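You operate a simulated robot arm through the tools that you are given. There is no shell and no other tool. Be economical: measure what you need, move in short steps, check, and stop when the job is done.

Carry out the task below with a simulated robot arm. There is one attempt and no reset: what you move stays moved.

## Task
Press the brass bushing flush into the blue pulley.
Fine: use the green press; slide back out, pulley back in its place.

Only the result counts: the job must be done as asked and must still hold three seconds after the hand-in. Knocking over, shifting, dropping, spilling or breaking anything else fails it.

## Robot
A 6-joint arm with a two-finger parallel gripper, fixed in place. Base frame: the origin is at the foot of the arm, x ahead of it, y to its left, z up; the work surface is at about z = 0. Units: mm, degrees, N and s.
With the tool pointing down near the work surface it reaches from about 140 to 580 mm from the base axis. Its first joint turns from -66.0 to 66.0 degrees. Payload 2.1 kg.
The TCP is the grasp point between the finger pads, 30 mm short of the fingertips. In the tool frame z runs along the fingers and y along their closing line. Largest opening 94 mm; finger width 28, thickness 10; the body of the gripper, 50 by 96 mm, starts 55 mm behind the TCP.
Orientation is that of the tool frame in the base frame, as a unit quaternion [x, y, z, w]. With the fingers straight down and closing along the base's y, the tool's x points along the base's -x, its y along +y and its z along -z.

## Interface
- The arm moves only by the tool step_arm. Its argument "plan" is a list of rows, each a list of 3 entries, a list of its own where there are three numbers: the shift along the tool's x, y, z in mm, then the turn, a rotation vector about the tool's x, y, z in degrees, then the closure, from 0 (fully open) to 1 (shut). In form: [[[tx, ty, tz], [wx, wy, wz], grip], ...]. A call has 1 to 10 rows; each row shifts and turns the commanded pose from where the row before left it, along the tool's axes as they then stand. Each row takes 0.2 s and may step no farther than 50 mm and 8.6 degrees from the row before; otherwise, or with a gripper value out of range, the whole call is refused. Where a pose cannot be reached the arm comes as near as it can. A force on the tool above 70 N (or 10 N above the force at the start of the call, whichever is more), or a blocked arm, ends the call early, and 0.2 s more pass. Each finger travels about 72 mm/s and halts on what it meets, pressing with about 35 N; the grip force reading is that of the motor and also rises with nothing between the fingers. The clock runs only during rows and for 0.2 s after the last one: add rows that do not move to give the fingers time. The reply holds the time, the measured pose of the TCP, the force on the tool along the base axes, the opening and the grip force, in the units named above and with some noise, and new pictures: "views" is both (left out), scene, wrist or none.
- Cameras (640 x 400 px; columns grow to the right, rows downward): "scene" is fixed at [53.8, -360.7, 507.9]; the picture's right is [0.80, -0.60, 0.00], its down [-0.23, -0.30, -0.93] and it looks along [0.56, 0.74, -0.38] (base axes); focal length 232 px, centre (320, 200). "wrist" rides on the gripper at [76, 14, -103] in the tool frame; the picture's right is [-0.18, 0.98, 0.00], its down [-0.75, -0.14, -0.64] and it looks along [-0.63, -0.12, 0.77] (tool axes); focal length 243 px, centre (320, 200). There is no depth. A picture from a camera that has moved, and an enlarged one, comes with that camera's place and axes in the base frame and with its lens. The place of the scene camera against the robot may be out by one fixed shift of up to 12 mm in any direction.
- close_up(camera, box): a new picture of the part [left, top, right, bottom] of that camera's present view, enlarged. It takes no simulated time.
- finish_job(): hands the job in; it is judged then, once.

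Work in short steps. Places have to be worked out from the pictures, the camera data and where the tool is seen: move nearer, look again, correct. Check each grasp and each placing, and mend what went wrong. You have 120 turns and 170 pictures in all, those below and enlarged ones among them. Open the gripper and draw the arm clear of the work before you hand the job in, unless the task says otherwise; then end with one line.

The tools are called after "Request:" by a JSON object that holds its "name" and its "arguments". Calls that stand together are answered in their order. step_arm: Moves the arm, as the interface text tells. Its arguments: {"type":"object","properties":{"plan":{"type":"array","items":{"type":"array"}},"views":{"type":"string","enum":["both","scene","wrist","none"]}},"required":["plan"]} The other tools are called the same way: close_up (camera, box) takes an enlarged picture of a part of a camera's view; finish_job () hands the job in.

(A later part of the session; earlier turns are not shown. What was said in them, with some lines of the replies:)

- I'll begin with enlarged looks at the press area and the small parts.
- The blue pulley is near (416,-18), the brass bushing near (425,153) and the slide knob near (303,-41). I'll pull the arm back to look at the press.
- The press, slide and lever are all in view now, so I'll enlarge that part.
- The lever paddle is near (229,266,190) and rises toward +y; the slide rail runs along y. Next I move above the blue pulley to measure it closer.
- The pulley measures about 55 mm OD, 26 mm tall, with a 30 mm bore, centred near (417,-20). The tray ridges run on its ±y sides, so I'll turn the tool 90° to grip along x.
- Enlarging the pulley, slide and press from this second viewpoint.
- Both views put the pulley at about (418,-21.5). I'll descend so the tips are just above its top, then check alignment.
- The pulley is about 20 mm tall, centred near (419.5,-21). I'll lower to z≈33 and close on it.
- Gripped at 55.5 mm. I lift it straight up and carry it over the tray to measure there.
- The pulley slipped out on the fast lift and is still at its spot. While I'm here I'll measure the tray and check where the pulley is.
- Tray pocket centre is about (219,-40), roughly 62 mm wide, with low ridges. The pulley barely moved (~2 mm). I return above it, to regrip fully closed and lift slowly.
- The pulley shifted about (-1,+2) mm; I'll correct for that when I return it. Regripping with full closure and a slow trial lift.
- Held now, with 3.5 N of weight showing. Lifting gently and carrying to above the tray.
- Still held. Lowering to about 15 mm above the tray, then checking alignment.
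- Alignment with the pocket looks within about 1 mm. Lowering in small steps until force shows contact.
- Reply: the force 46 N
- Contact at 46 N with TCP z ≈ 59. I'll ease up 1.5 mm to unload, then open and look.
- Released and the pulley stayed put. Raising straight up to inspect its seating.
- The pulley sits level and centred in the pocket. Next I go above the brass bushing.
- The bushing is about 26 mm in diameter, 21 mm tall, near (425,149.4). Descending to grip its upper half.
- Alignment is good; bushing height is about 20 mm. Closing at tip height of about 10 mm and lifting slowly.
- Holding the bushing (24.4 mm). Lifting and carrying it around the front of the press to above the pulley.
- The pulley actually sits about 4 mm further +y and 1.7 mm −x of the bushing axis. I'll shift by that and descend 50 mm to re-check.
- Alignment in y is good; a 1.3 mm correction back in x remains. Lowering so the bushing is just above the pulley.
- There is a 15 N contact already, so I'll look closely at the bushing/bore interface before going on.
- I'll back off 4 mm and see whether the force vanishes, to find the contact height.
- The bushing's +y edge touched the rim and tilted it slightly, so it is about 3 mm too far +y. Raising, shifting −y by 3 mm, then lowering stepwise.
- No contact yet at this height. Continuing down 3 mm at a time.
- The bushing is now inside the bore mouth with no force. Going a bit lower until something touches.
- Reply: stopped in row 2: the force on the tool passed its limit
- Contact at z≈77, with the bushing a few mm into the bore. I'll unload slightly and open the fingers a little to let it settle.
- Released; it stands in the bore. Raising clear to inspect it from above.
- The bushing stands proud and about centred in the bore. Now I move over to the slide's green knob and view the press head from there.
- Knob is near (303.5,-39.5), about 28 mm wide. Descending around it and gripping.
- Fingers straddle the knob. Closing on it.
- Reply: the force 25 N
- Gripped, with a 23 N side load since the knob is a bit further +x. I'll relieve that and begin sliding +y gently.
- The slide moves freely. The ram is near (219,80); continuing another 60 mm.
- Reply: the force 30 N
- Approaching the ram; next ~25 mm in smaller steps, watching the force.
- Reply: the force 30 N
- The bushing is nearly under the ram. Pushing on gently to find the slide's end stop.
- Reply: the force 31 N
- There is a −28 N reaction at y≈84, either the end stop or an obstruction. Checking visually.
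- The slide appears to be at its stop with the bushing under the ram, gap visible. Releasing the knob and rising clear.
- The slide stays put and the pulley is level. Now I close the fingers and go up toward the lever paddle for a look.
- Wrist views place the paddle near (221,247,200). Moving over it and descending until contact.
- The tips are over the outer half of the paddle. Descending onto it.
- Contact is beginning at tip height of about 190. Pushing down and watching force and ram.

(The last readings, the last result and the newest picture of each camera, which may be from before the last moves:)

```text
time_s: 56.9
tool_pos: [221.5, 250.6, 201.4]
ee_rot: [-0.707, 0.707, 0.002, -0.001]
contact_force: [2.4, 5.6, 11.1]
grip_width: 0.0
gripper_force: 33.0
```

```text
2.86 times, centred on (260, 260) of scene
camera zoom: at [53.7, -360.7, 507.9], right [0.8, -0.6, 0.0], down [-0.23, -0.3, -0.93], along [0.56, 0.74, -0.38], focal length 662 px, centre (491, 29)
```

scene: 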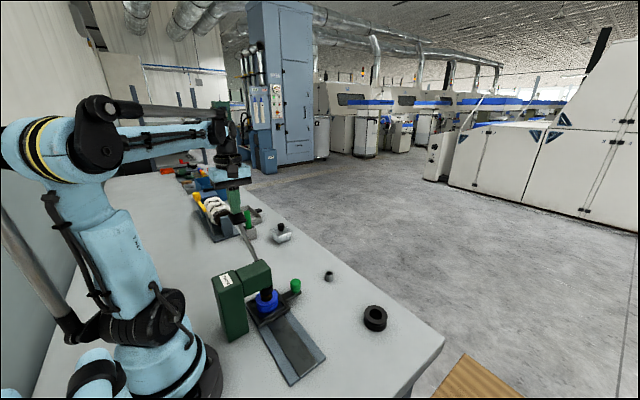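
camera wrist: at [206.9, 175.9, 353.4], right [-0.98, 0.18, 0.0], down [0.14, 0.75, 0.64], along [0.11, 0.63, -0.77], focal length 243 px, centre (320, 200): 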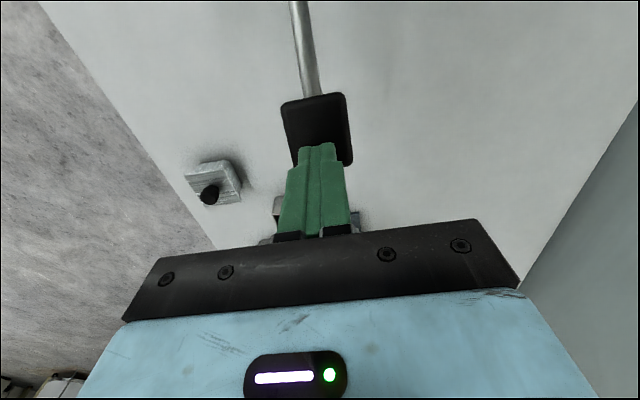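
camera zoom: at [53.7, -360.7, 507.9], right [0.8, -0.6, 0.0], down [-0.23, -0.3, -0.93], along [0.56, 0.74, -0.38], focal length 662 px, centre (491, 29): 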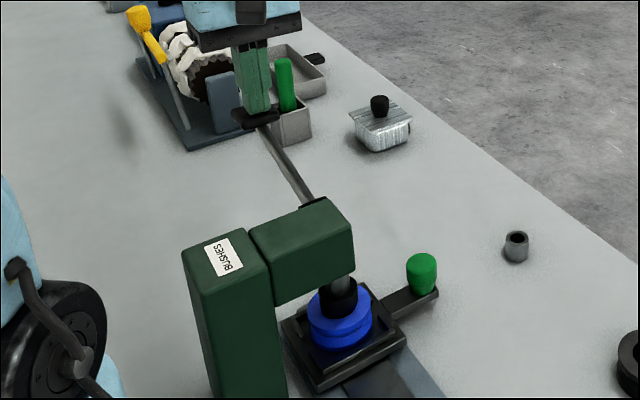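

The ram is coming down onto the bushing. Continuing.

Request:
{"name": "step_arm", "arguments": {"plan": [[[0, 0, 4], [0, 0, 0], 1], [[0, 0, 4], [0, 0, 0], 1], [[0, 0, 4], [0, 0, 0], 1]], "views": "none"}}

Request:
{"name": "close_up", "arguments": {"camera": "scene", "box": [230, 265, 310, 315]}}

```text
time_s: 57.7
tool_pos: [222.1, 251.6, 189.0]
ee_rot: [0.708, -0.706, -0.003, 0.0]
contact_force: [-1.2, 5.7, 10.5]
grip_width: 0.0
gripper_force: 32.5
```

```text
8.00 times, centred on (270, 290) of scene
camera zoom: at [53.7, -360.7, 507.9], right [0.8, -0.6, 0.0], down [-0.23, -0.3, -0.93], along [0.56, 0.74, -0.38], focal length 1853 px, centre (720, -520)
```

zoom: 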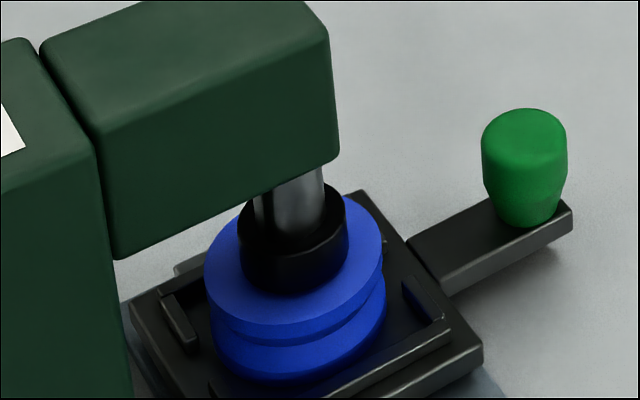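

The ram foot is close to the pulley top. I keep pressing until it resists firmly.

Request:
{"name": "step_arm", "arguments": {"plan": [[[0, 0, 3], [0, 0, 0], 1], [[0, 0, 3], [0, 0, 0], 1], [[0, 0, 3], [0, 0, 0], 1]], "views": "none"}}

Request:
{"name": "close_up", "arguments": {"camera": "scene", "box": [230, 265, 310, 315]}}

```text
time_s: 58.5
tool_pos: [221.2, 251.6, 181.7]
ee_rot: [0.707, -0.707, -0.004, 0.001]
contact_force: [-5.1, 8.2, 46.6]
grip_width: 0.0
gripper_force: 32.5
```

```text
8.00 times, centred on (270, 290) of scene
camera zoom: at [53.7, -360.8, 507.8], right [0.8, -0.6, 0.0], down [-0.23, -0.3, -0.93], along [0.56, 0.74, -0.38], focal length 1853 px, centre (720, -520)
```

zoom: 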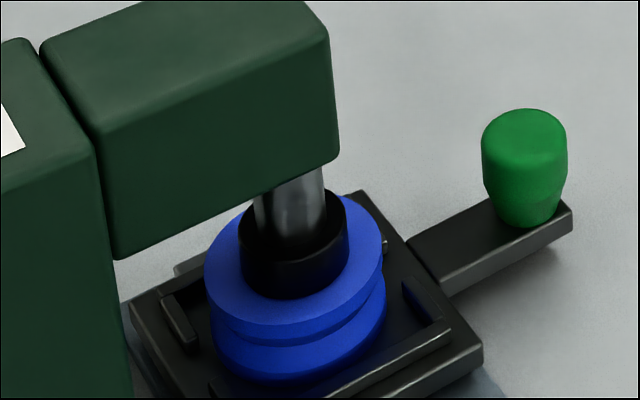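

46 N and little more travel. Pressing further to the force limit.

Request:
{"name": "step_arm", "arguments": {"plan": [[[0, 0, 2], [0, 0, 0], 1], [[0, 0, 2], [0, 0, 0], 1], [[0, 0, 1], [0, 0, 0], 1]], "views": "none"}}

Request:
{"name": "close_up", "arguments": {"camera": "scene", "box": [230, 265, 310, 315]}}

```text
time_s: 59.0
tool_pos: [220.6, 251.5, 182.0]
ee_rot: [-0.707, 0.707, 0.002, -0.003]
contact_force: [-2.8, -1.1, 32.1]
grip_width: 0.1
gripper_force: 33.1
stopped in row 2: the force on the tool passed its limit (the readings are from after the stop); the commanded pose is now the measured one
```

```text
8.00 times, centred on (270, 290) of scene
camera zoom: at [53.7, -360.8, 507.8], right [0.8, -0.6, 0.0], down [-0.23, -0.3, -0.93], along [0.56, 0.74, -0.38], focal length 1853 px, centre (720, -520)
```

zoom: 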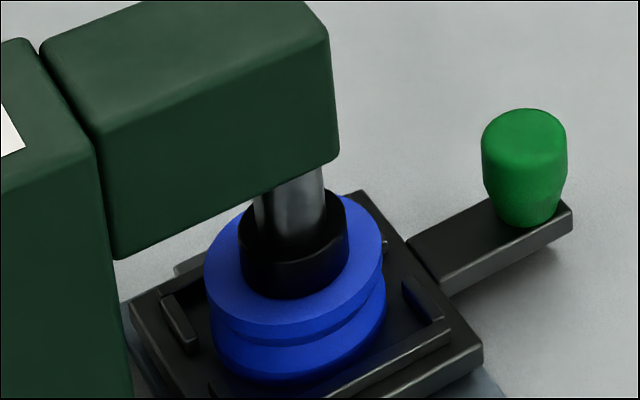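

The limit was reached with no further ram travel, so it looks bottomed. One more push for certainty.

Request:
{"name": "step_arm", "arguments": {"plan": [[[0, 0, 1.5], [0, 0, 0], 1], [[0, 0, 1.5], [0, 0, 0], 1], [[0, 0, 0], [0, 0, 0], 1]], "views": "none"}}

```text
time_s: 59.5
tool_pos: [220.3, 252.9, 181.7]
ee_rot: [0.707, -0.707, -0.003, 0.004]
contact_force: [-2.2, -2.2, 31.9]
grip_width: 0.0
gripper_force: 32.7
stopped in row 2: the force on the tool passed its limit (the readings are from after the stop); the commanded pose is now the measured one
```

Bottomed out. I raise straight up and see whether the lever returns by itself.

Request:
{"name": "step_arm", "arguments": {"plan": [[[0, 0, -8], [0, 0, 0], 1], [[0, 0, -10], [0, 0, 0], 1], [[0, 0, -15], [0, 0, 0], 1], [[0, 0, -20], [0, 0, 0], 1], [[0, 0, -25], [0, 0, 0], 1], [[0, 0, -25], [0, 0, 0], 1], [[0, 0, 0], [0, 0, 0], 1]], "views": "scene"}}

Request:
{"name": "close_up", "arguments": {"camera": "scene", "box": [230, 265, 310, 315]}}

```text
time_s: 61.1
tool_pos: [223.1, 251.5, 284.3]
ee_rot: [-0.707, 0.707, 0.002, -0.002]
contact_force: [-1.1, -0.3, -1.0]
grip_width: 0.0
gripper_force: 33.3
```

scene: 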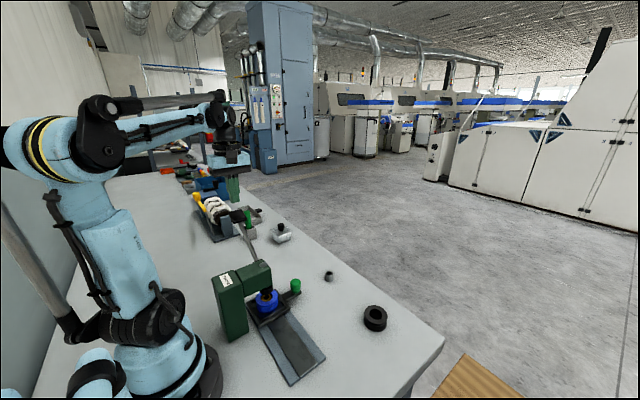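

```text
8.00 times, centred on (270, 290) of scene
camera zoom: at [53.8, -360.7, 507.9], right [0.8, -0.6, 0.0], down [-0.23, -0.3, -0.93], along [0.56, 0.74, -0.38], focal length 1853 px, centre (720, -520)
```

zoom: 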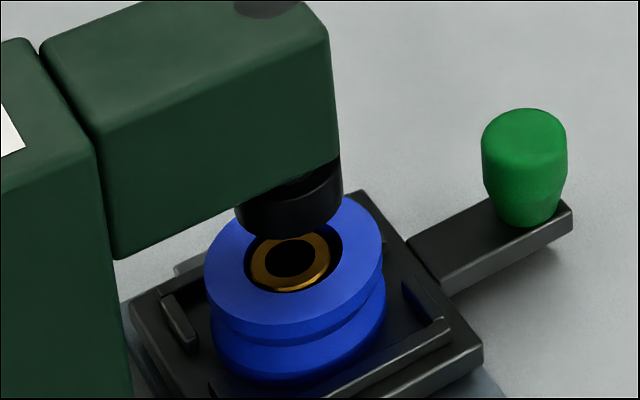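

The lever returned and the bushing now looks about flush. I go back to the knob to slide the tray out for inspection.

Request:
{"name": "step_arm", "arguments": {"plan": [[[30, -35, 0], [0, 0, 0], 1], [[35, -35, 0], [0, 0, 0], 1], [[40, -14, 0], [0, 0, 0], 1], [[40, 0, 0], [0, 0, 0], 0.7], [[22, 0, 0], [0, 0, 0], 0.45], [[0, 0, 45], [0, 0, 0], 0.45], [[0, 0, 45], [0, 0, 0], 0.45], [[0, 0, 45], [0, 0, 0], 0.45], [[0, 0, 30], [0, 0, 0], 0.45], [[0, 0, 0], [0, 0, 0], 0.45]], "views": "wrist"}}

```text
time_s: 63.3
tool_pos: [302.5, 84.8, 117.5]
ee_rot: [0.707, -0.707, -0.002, 0.002]
contact_force: [-0.4, -0.1, -0.5]
grip_width: 51.9
gripper_force: 0.1
camera wrist: at [290.1, 8.3, 220.0], right [-0.98, 0.18, 0.01], down [0.15, 0.75, 0.64], along [0.11, 0.63, -0.77], focal length 243 px, centre (320, 200)
```

wrist: 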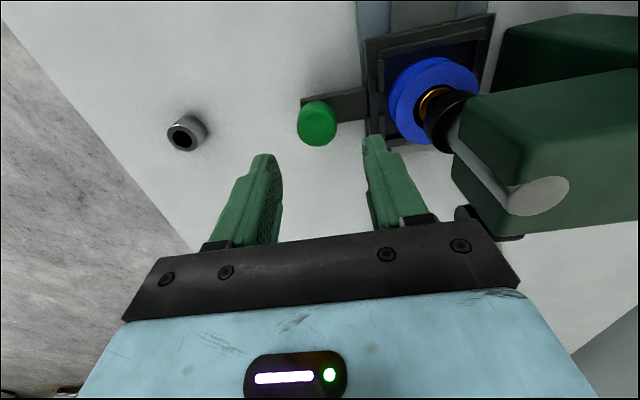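

Aligned similarly to before. Descending and gripping the knob.

Request:
{"name": "step_arm", "arguments": {"plan": [[[0, -2.5, 20], [0, 0, 0], 0.45], [[0, 0, 20], [0, 0, 0], 0.45], [[0, 0, 12], [0, 0, 0], 0.45], [[0, 0, 5], [0, 0, 0], 0.45], [[0, 0, 0], [0, 0, 0], 0.6], [[0, 0, 0], [0, 0, 0], 1], [[0, 0, 0], [0, 0, 0], 1], [[0, 0, 0], [0, 0, 0], 1]], "views": "wrist"}}

```text
time_s: 65.1
tool_pos: [305.1, 83.8, 60.5]
ee_rot: [0.708, -0.707, -0.004, 0.005]
contact_force: [-24.2, 0.3, -10.6]
grip_width: 29.7
gripper_force: 45.2
camera wrist: at [291.9, 8.4, 163.6], right [-0.98, 0.18, 0.01], down [0.15, 0.75, 0.64], along [0.11, 0.63, -0.77], focal length 243 px, centre (320, 200)
```

wrist: 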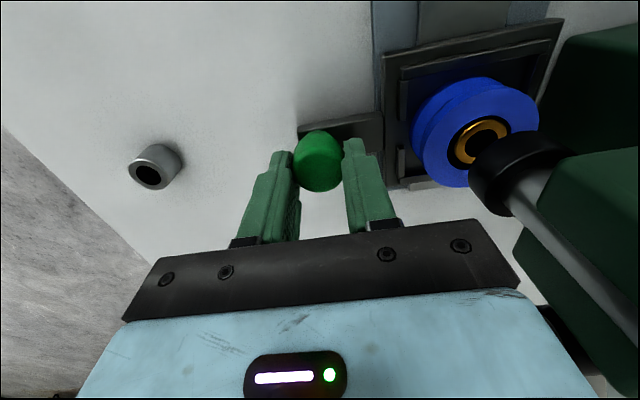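

Gripped. Sliding the tray back out, 123 mm, gently.

Request:
{"name": "step_arm", "arguments": {"plan": [[[2, 1.2, 0], [0, 0, 0], 1], [[5, 0, 0], [0, 0, 0], 1], [[8, 0, 0], [0, 0, 0], 1], [[9, 0, 0], [0, 0, 0], 1], [[9, 0, 0], [0, 0, 0], 1], [[9, 0, 0], [0, 0, 0], 1], [[9, 0, 0], [0, 0, 0], 1], [[7, 0, 0], [0, 0, 0], 1], [[4, 0, 0], [0, 0, 0], 1], [[2, 0, 0], [0, 0, 0], 1]], "views": "none"}}

Request:
{"name": "step_arm", "arguments": {"plan": [[[4, 0, 0], [0, 0, 0], 1], [[8, 0, 0], [0, 0, 0], 1], [[9, 0, 0], [0, 0, 0], 1], [[9, 0, 0], [0, 0, 0], 1], [[9, 0, 0], [0, 0, 0], 1], [[8, 0, 0], [0, 0, 0], 1], [[5, 0, 0], [0, 0, 0], 1], [[4, 0, 0], [0, 0, 0], 1], [[2, 0, 0], [0, 0, 0], 1], [[0, 0, 0], [0, 0, 0], 1]], "views": "wrist"}}

Request:
{"name": "close_up", "arguments": {"camera": "scene", "box": [230, 270, 350, 370]}}

```text
time_s: 67.3
tool_pos: [304.9, 19.7, 62.0]
ee_rot: [-0.707, 0.707, 0.002, -0.004]
contact_force: [-15.1, 1.2, -22.5]
grip_width: 29.6
gripper_force: 45.3
```

```text
time_s: 69.5
tool_pos: [306.5, -35.8, 61.5]
ee_rot: [0.708, -0.706, -0.005, 0.003]
contact_force: [-22.2, 18.5, -0.7]
grip_width: 29.9
gripper_force: 45.4
camera wrist: at [292.0, -112.3, 164.0], right [-0.98, 0.18, 0.01], down [0.15, 0.75, 0.64], along [0.11, 0.63, -0.77], focal length 243 px, centre (320, 200)
```

wrist: 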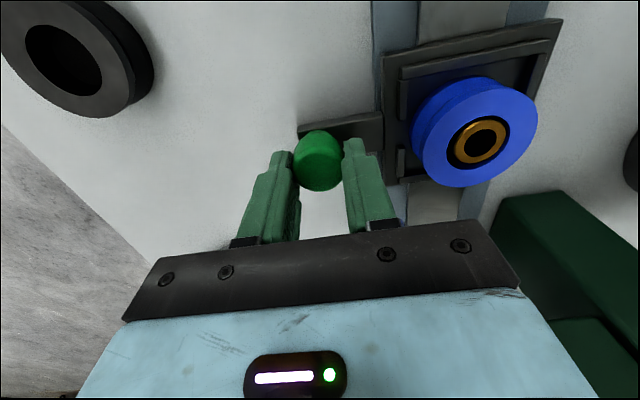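

```text
4.00 times, centred on (290, 320) of scene
camera zoom: at [53.8, -360.7, 507.9], right [0.8, -0.6, 0.0], down [-0.23, -0.3, -0.93], along [0.56, 0.74, -0.38], focal length 926 px, centre (440, -280)
```

zoom: 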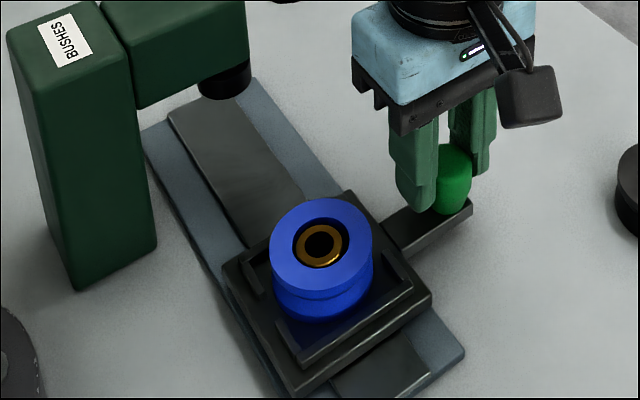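

The tray is back at its out-stop. Releasing the knob and moving above the pulley to inspect.

Request:
{"name": "step_arm", "arguments": {"plan": [[[0, 0, 0], [0, 0, 0], 0.6], [[0, 0, 0], [0, 0, 0], 0.45], [[0, 0, -15], [0, 0, 0], 0.45], [[0, 0, -40], [0, 0, 0], 0.4], [[0, 0, -40], [0, 0, 0], 0.2], [[1, 43, 0], [0, 0, 0], 0.2], [[2, 43, 0], [0, 0, 0], 0.2], [[0, 0, 20], [0, 0, 0], 0.2], [[0, 0, 0], [0, 0, 0], 0.2]], "views": "none"}}

Request:
{"name": "close_up", "arguments": {"camera": "wrist", "box": [255, 50, 405, 150]}}

Request:
{"name": "close_up", "arguments": {"camera": "scene", "box": [260, 305, 324, 345]}}

```text
time_s: 71.5
tool_pos: [221.5, -41.4, 137.2]
ee_rot: [0.707, -0.707, -0.002, 0.003]
contact_force: [-0.4, 0.2, -0.4]
grip_width: 75.3
gripper_force: 0.0
```

```text
4.00 times, centred on (330, 100) of wrist
camera zoom: at [206.7, -118.2, 239.3], right [-0.98, 0.18, 0.01], down [0.15, 0.75, 0.64], along [0.11, 0.63, -0.77], focal length 970 px, centre (280, 600)
```

zoom: 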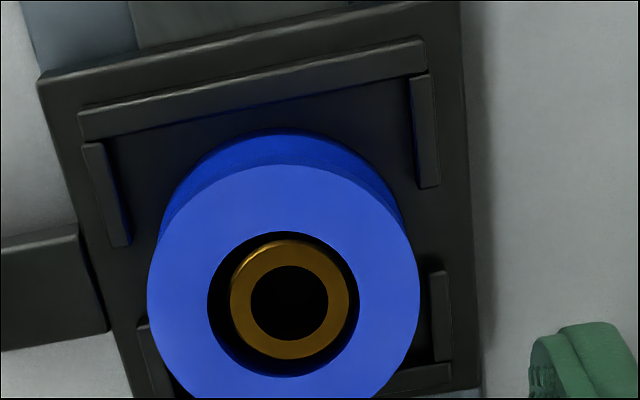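

```text
10.00 times, centred on (292, 325) of scene
camera zoom: at [53.8, -360.7, 507.9], right [0.8, -0.6, 0.0], down [-0.23, -0.3, -0.93], along [0.56, 0.74, -0.38], focal length 2316 px, centre (600, -1050)
```

zoom: 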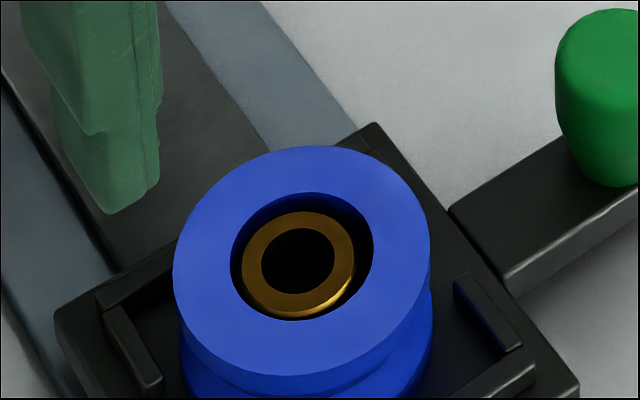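

The bushing is fully in, top within about 1 mm of the pulley face. Now I descend to regrip the pulley as before and compare with the release picture.

Request:
{"name": "step_arm", "arguments": {"plan": [[[-1, 1.5, 25], [0, 0, 0], 0.2], [[0, 0, 25], [0, 0, 0], 0.2], [[0, 0, 16], [0, 0, 0], 0.2], [[0, 0, 8], [0, 0, 0], 0.2], [[0, 0, 0], [0, 0, 0], 0.25], [[0, 0, 0], [0, 0, 0], 0.25]], "views": "none"}}

Request:
{"name": "close_up", "arguments": {"camera": "wrist", "box": [220, 50, 420, 210]}}

```text
time_s: 72.9
tool_pos: [219.1, -38.2, 62.5]
ee_rot: [0.707, -0.707, -0.003, 0.003]
contact_force: [0.0, 0.6, 0.8]
grip_width: 70.5
gripper_force: 0.1
```

```text
2.50 times, centred on (320, 130) of wrist
camera zoom: at [205.0, -115.0, 165.2], right [-0.98, 0.18, 0.01], down [0.15, 0.75, 0.64], along [0.11, 0.63, -0.77], focal length 606 px, centre (320, 375)
```

zoom: 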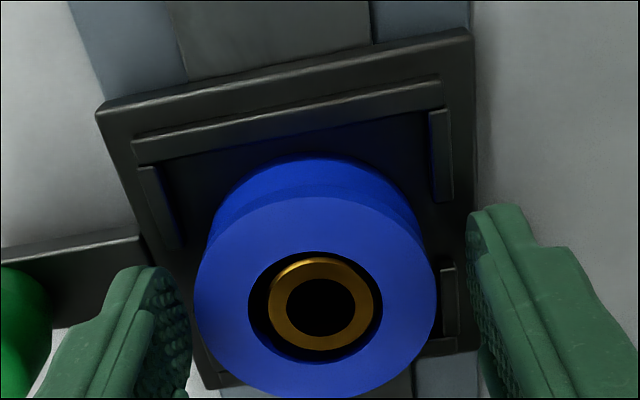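

Offsets vs. the earlier release pose are about 2 mm in y, 1 mm in x and 1.5 mm in z. Correcting, then gripping and making a slow trial lift.

Request:
{"name": "step_arm", "arguments": {"plan": [[[2, -1.2, 1.3], [0, 0, 0], 0.25], [[0, 0, 0], [0, 0, 0], 0.35], [[0, 0, 0], [0, 0, 0], 1], [[0, 0, 0], [0, 0, 0], 1], [[0, 0, 0], [0, 0, 0], 1], [[0, 0, -2], [0, 0, 0], 1], [[0, 0, -3], [0, 0, 0], 1], [[0, 0, -4], [0, 0, 0], 1], [[0, 0, -3], [0, 0, 0], 1], [[0, 0, 0], [0, 0, 0], 1]], "views": "none"}}

Request:
{"name": "close_up", "arguments": {"camera": "wrist", "box": [220, 50, 420, 210]}}

Request:
{"name": "close_up", "arguments": {"camera": "scene", "box": [230, 270, 350, 370]}}

```text
time_s: 75.1
tool_pos: [218.4, -41.3, 73.1]
ee_rot: [-0.707, 0.707, 0.003, -0.002]
contact_force: [-0.6, -0.9, -3.2]
grip_width: 55.5
gripper_force: 34.2
```

```text
2.50 times, centred on (320, 130) of wrist
camera zoom: at [205.7, -116.7, 176.1], right [-0.98, 0.18, 0.01], down [0.15, 0.75, 0.64], along [0.11, 0.63, -0.77], focal length 606 px, centre (320, 375)
```

zoom: 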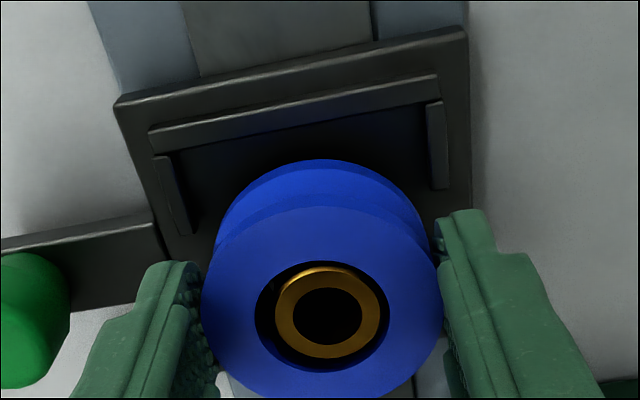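

```text
4.00 times, centred on (290, 320) of scene
camera zoom: at [53.8, -360.7, 507.9], right [0.8, -0.6, 0.0], down [-0.23, -0.3, -0.93], along [0.56, 0.74, -0.38], focal length 926 px, centre (440, -280)
```

zoom: 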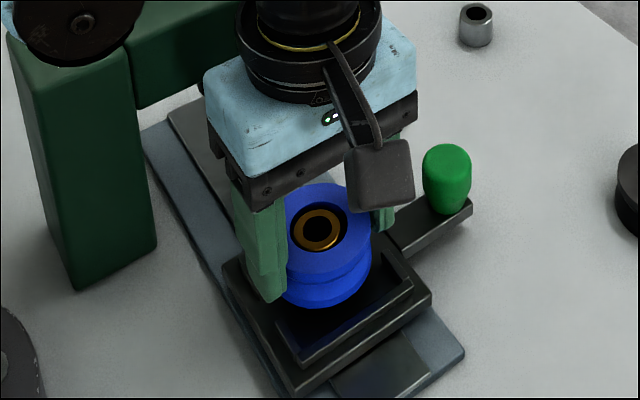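

Lifted cleanly with the bushing firmly inside. Carrying it back toward its original place.

Request:
{"name": "step_arm", "arguments": {"plan": [[[0, 0, -6], [0, 0, 0], 1], [[0, 0, -12], [0, 0, 0], 1], [[0, 0, -14], [0, 0, 0], 1], [[0, 0, -8], [0, 0, 0], 1], [[-1, -12, 0], [0, 0, 0], 1], [[-2, -22, 0], [0, 0, 0], 1], [[-2, -25, 0], [0, 0, 0], 1], [[-2, -25, 0], [0, 0, 0], 1], [[-2, -20, 0], [0, 0, 0], 1], [[-1, -10, 0], [0, 0, 0], 1]], "views": "none"}}

Request:
{"name": "step_arm", "arguments": {"plan": [[[-1, -12, 0], [0, 0, 0], 1], [[-2, -22, 0], [0, 0, 0], 1], [[-2, -25, 0], [0, 0, 0], 1], [[-1.9, -18, 0], [0, 0, 0], 1], [[0, -10.1, 0], [0, 0, 0], 1], [[0, 0, 0], [0, 0, 0], 1]], "views": "both"}}

```text
time_s: 77.3
tool_pos: [334.2, -32.5, 112.7]
ee_rot: [-0.707, 0.707, 0.002, -0.003]
contact_force: [-0.4, -0.6, -2.5]
grip_width: 55.3
gripper_force: 35.3
```

```text
time_s: 78.7
tool_pos: [421.1, -25.2, 111.8]
ee_rot: [-0.707, 0.708, 0.002, -0.002]
contact_force: [0.7, -0.4, -4.0]
grip_width: 55.3
gripper_force: 34.9
camera wrist: at [407.9, -99.4, 214.7], right [-0.98, 0.18, 0.01], down [0.15, 0.75, 0.64], along [0.11, 0.63, -0.77], focal length 243 px, centre (320, 200)
```

scene: 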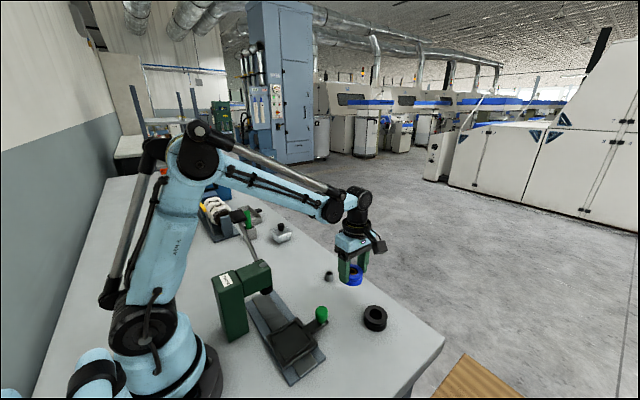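
wrist: 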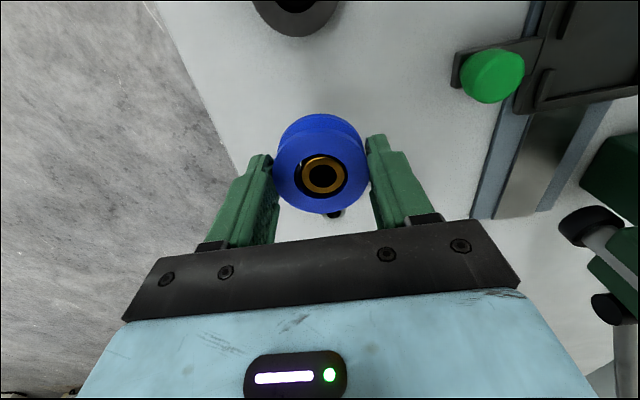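

Lowering to just above the table, then comparing with the original scene view.

Request:
{"name": "step_arm", "arguments": {"plan": [[[0, 0, 10], [0, 0, 0], 1], [[0, 0, 18], [0, 0, 0], 1], [[0, 0, 18], [0, 0, 0], 1], [[0, 0, 14], [0, 0, 0], 1], [[0, 0, 6], [0, 0, 0], 1], [[0, 0, 3], [0, 0, 0], 1], [[0, 0, 0], [0, 0, 0], 1]], "views": "none"}}

Request:
{"name": "close_up", "arguments": {"camera": "scene", "box": [310, 250, 410, 340]}}

```text
time_s: 80.3
tool_pos: [421.1, -24.1, 42.6]
ee_rot: [-0.707, 0.707, 0.002, -0.002]
contact_force: [0.6, 0.7, -3.3]
grip_width: 55.2
gripper_force: 35.2
```

```text
4.44 times, centred on (360, 295) of scene
camera zoom: at [53.8, -360.7, 507.9], right [0.8, -0.6, 0.0], down [-0.23, -0.3, -0.93], along [0.56, 0.74, -0.38], focal length 1030 px, centre (142, -222)
```

zoom: 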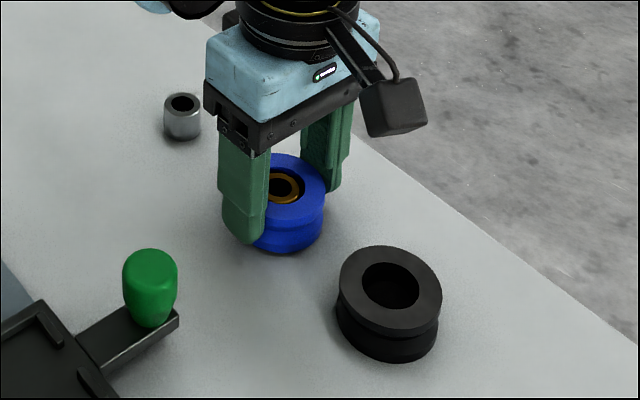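

Nearly down; lowering slowly to contact, then I'll compare the bottom edge.

Request:
{"name": "step_arm", "arguments": {"plan": [[[0, 0, 1.5], [0, 0, 0], 1], [[0, 0, 1.5], [0, 0, 0], 1], [[0, 0, 0], [0, 0, 0], 1]], "views": "none"}}

Request:
{"name": "close_up", "arguments": {"camera": "scene", "box": [310, 250, 410, 340]}}

```text
time_s: 81.1
tool_pos: [421.3, -24.2, 39.6]
ee_rot: [0.708, -0.707, -0.002, 0.002]
contact_force: [-0.4, 1.0, -3.1]
grip_width: 55.4
gripper_force: 34.4
```

```text
4.44 times, centred on (360, 295) of scene
camera zoom: at [53.8, -360.7, 507.9], right [0.8, -0.6, 0.0], down [-0.23, -0.3, -0.93], along [0.56, 0.74, -0.38], focal length 1030 px, centre (142, -222)
```

zoom: 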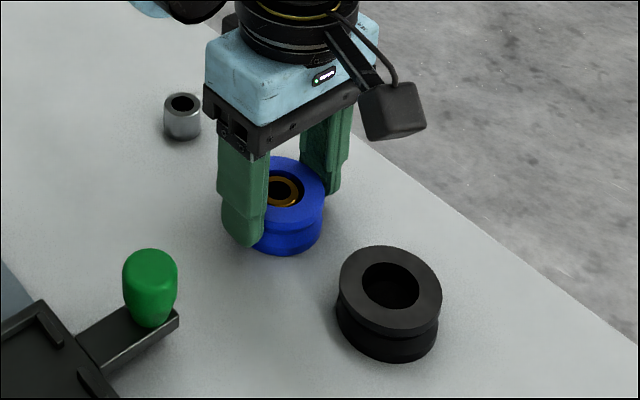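

Right edge is about 2 px beyond the original, so I nudge (-0.8,+0.9) mm and settle it down.

Request:
{"name": "step_arm", "arguments": {"plan": [[[-0.9, 0.8, 0.6], [0, 0, 0], 1], [[0, 0, 0.8], [0, 0, 0], 1], [[0, 0, 0], [0, 0, 0], 1]], "views": "none"}}

```text
time_s: 81.9
tool_pos: [418.4, -22.2, 39.4]
ee_rot: [-0.707, 0.707, 0.003, -0.003]
contact_force: [0.6, -1.4, 25.0]
grip_width: 55.4
gripper_force: 35.5
```

Table contact at 25 N. Unloading slightly and opening.

Request:
{"name": "step_arm", "arguments": {"plan": [[[0, 0, -0.5], [0, 0, 0], 1], [[0, 0, 0], [0, 0, 0], 0.35], [[0, 0, 0], [0, 0, 0], 0.22], [[0, 0, 0], [0, 0, 0], 0.2], [[0, 0, -15], [0, 0, 0], 0.2], [[0, 0, -40], [0, 0, 0], 0.2], [[0, 0, -45], [0, 0, 0], 0.2], [[0, 0, 0], [0, 0, 0], 0.2]], "views": "wrist"}}

Request:
{"name": "close_up", "arguments": {"camera": "wrist", "box": [260, 50, 380, 150]}}

Request:
{"name": "close_up", "arguments": {"camera": "scene", "box": [310, 250, 410, 340]}}

```text
time_s: 83.7
tool_pos: [420.9, -22.8, 139.5]
ee_rot: [0.707, -0.707, -0.002, 0.002]
contact_force: [0.1, 0.0, 0.3]
grip_width: 75.2
gripper_force: 0.0
camera wrist: at [406.6, -98.3, 242.6], right [-0.98, 0.18, 0.01], down [0.15, 0.75, 0.64], along [0.11, 0.63, -0.77], focal length 243 px, centre (320, 200)
```

wrist: 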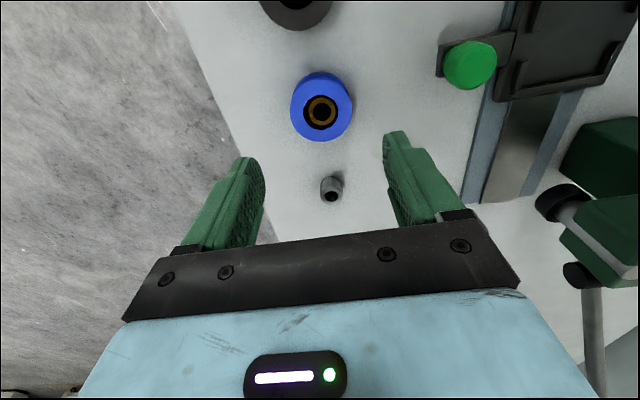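

```text
4.00 times, centred on (320, 100) of wrist
camera zoom: at [406.6, -98.3, 242.6], right [-0.98, 0.18, 0.01], down [0.15, 0.75, 0.64], along [0.11, 0.63, -0.77], focal length 970 px, centre (320, 600)
```

zoom: 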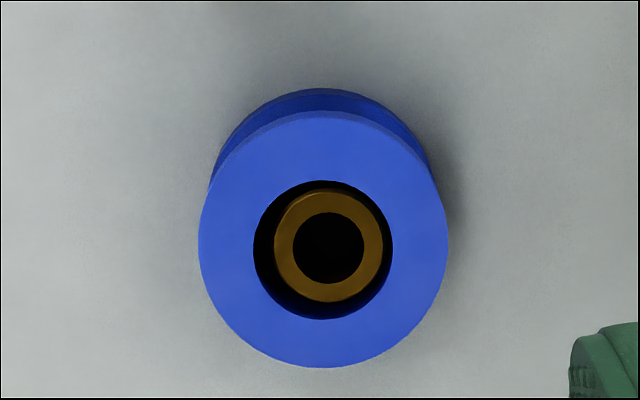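

```text
4.44 times, centred on (360, 295) of scene
camera zoom: at [53.8, -360.7, 507.9], right [0.8, -0.6, 0.0], down [-0.23, -0.3, -0.93], along [0.56, 0.74, -0.38], focal length 1030 px, centre (142, -222)
```

zoom: 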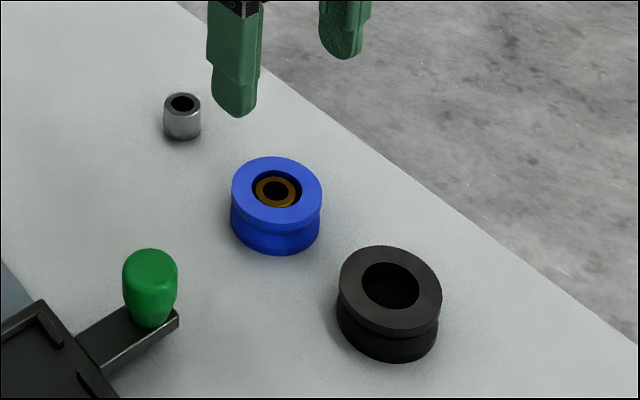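

The pulley's outline matches its original position within about 1 px. A final high-zoom check of flushness.

Request:
{"name": "close_up", "arguments": {"camera": "scene", "box": [356, 282, 388, 310]}}

Request:
{"name": "close_up", "arguments": {"camera": "wrist", "box": [296, 84, 346, 134]}}

```text
14.29 times, centred on (372, 296) of scene
camera zoom: at [53.8, -360.7, 507.9], right [0.8, -0.6, 0.0], down [-0.23, -0.3, -0.93], along [0.56, 0.74, -0.38], focal length 3309 px, centre (-423, -1171)
```

zoom: 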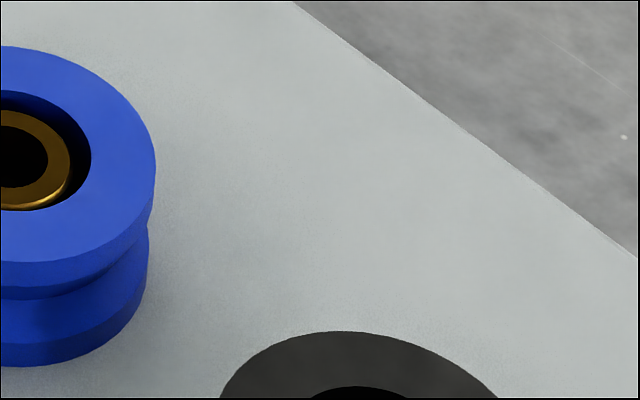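

```text
8.00 times, centred on (321, 109) of wrist
camera zoom: at [406.6, -98.3, 242.6], right [-0.98, 0.18, 0.01], down [0.15, 0.75, 0.64], along [0.11, 0.63, -0.77], focal length 1941 px, centre (312, 928)
```

zoom: 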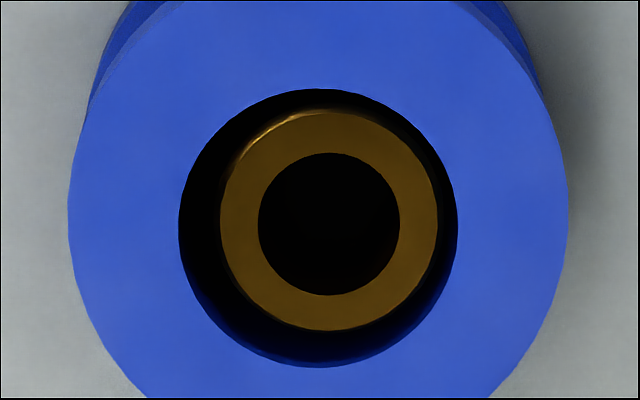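

Request:
{"name": "close_up", "arguments": {"camera": "scene", "box": [352, 280, 392, 305]}}

Request:
{"name": "close_up", "arguments": {"camera": "scene", "box": [340, 280, 388, 310]}}

```text
16.00 times, centred on (372, 292) of scene
camera zoom: at [53.8, -360.7, 507.9], right [0.8, -0.6, 0.0], down [-0.23, -0.3, -0.93], along [0.56, 0.74, -0.38], focal length 3706 px, centre (-512, -1280)
```

zoom: 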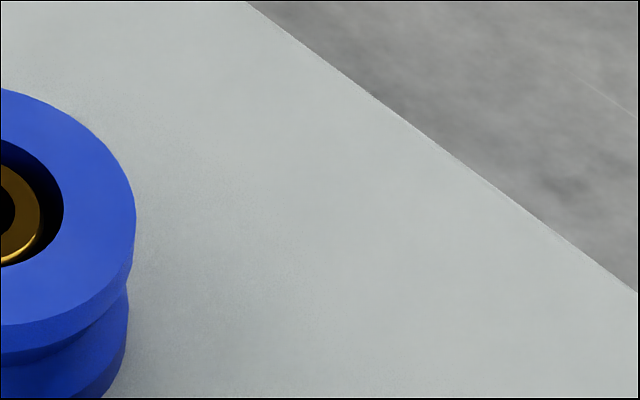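

```text
13.33 times, centred on (364, 295) of scene
camera zoom: at [53.8, -360.7, 507.9], right [0.8, -0.6, 0.0], down [-0.23, -0.3, -0.93], along [0.56, 0.74, -0.38], focal length 3088 px, centre (-267, -1067)
```

zoom: 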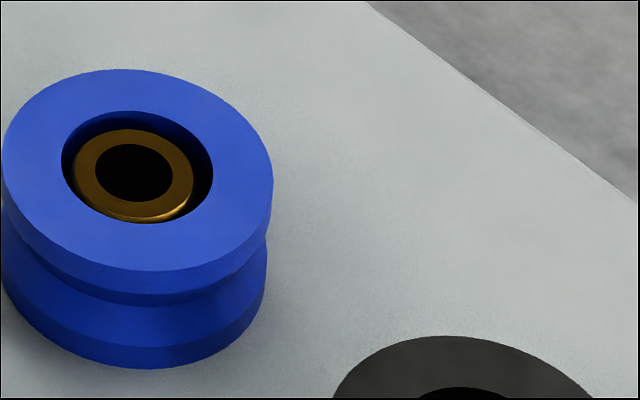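

The bushing top is within about 0.5–1 mm of the pulley face and not proud. The tray is out, the lever is up, and the pulley is at its spot. Raising the arm clear with the gripper open.

Request:
{"name": "step_arm", "arguments": {"plan": [[[0, 0, -45], [0, 0, 0], 0.1], [[0, 20, -45], [0, 0, 0], 0], [[0, 20, -45], [0, 0, 0], 0], [[0, 20, -45], [0, 0, 0], 0], [[0, 0, 0], [0, 0, 0], 0]], "views": "scene"}}

```text
time_s: 84.9
tool_pos: [362.1, -22.4, 320.1]
ee_rot: [-0.706, 0.708, 0.002, -0.002]
contact_force: [0.4, -1.1, 0.6]
grip_width: 93.9
gripper_force: 0.0
```

scene: 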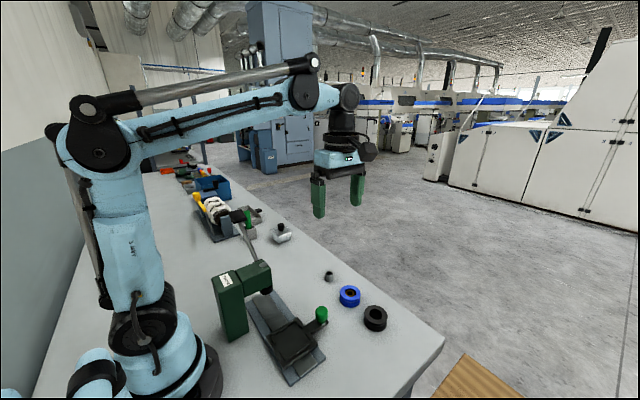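

The scene matches the starting layout, apart from the brass bushing now being in the blue pulley. Handing in.

Request:
{"name": "finish_job", "arguments": {}}

```text
The job is handed in.
```

I pressed the brass bushing into the blue pulley with the green press. Its top sits about 0.5–1 mm below the pulley face, as measured from the pictures. The slide is back out, and the pulley is back in its place to within about 1 mm by the scene picture.
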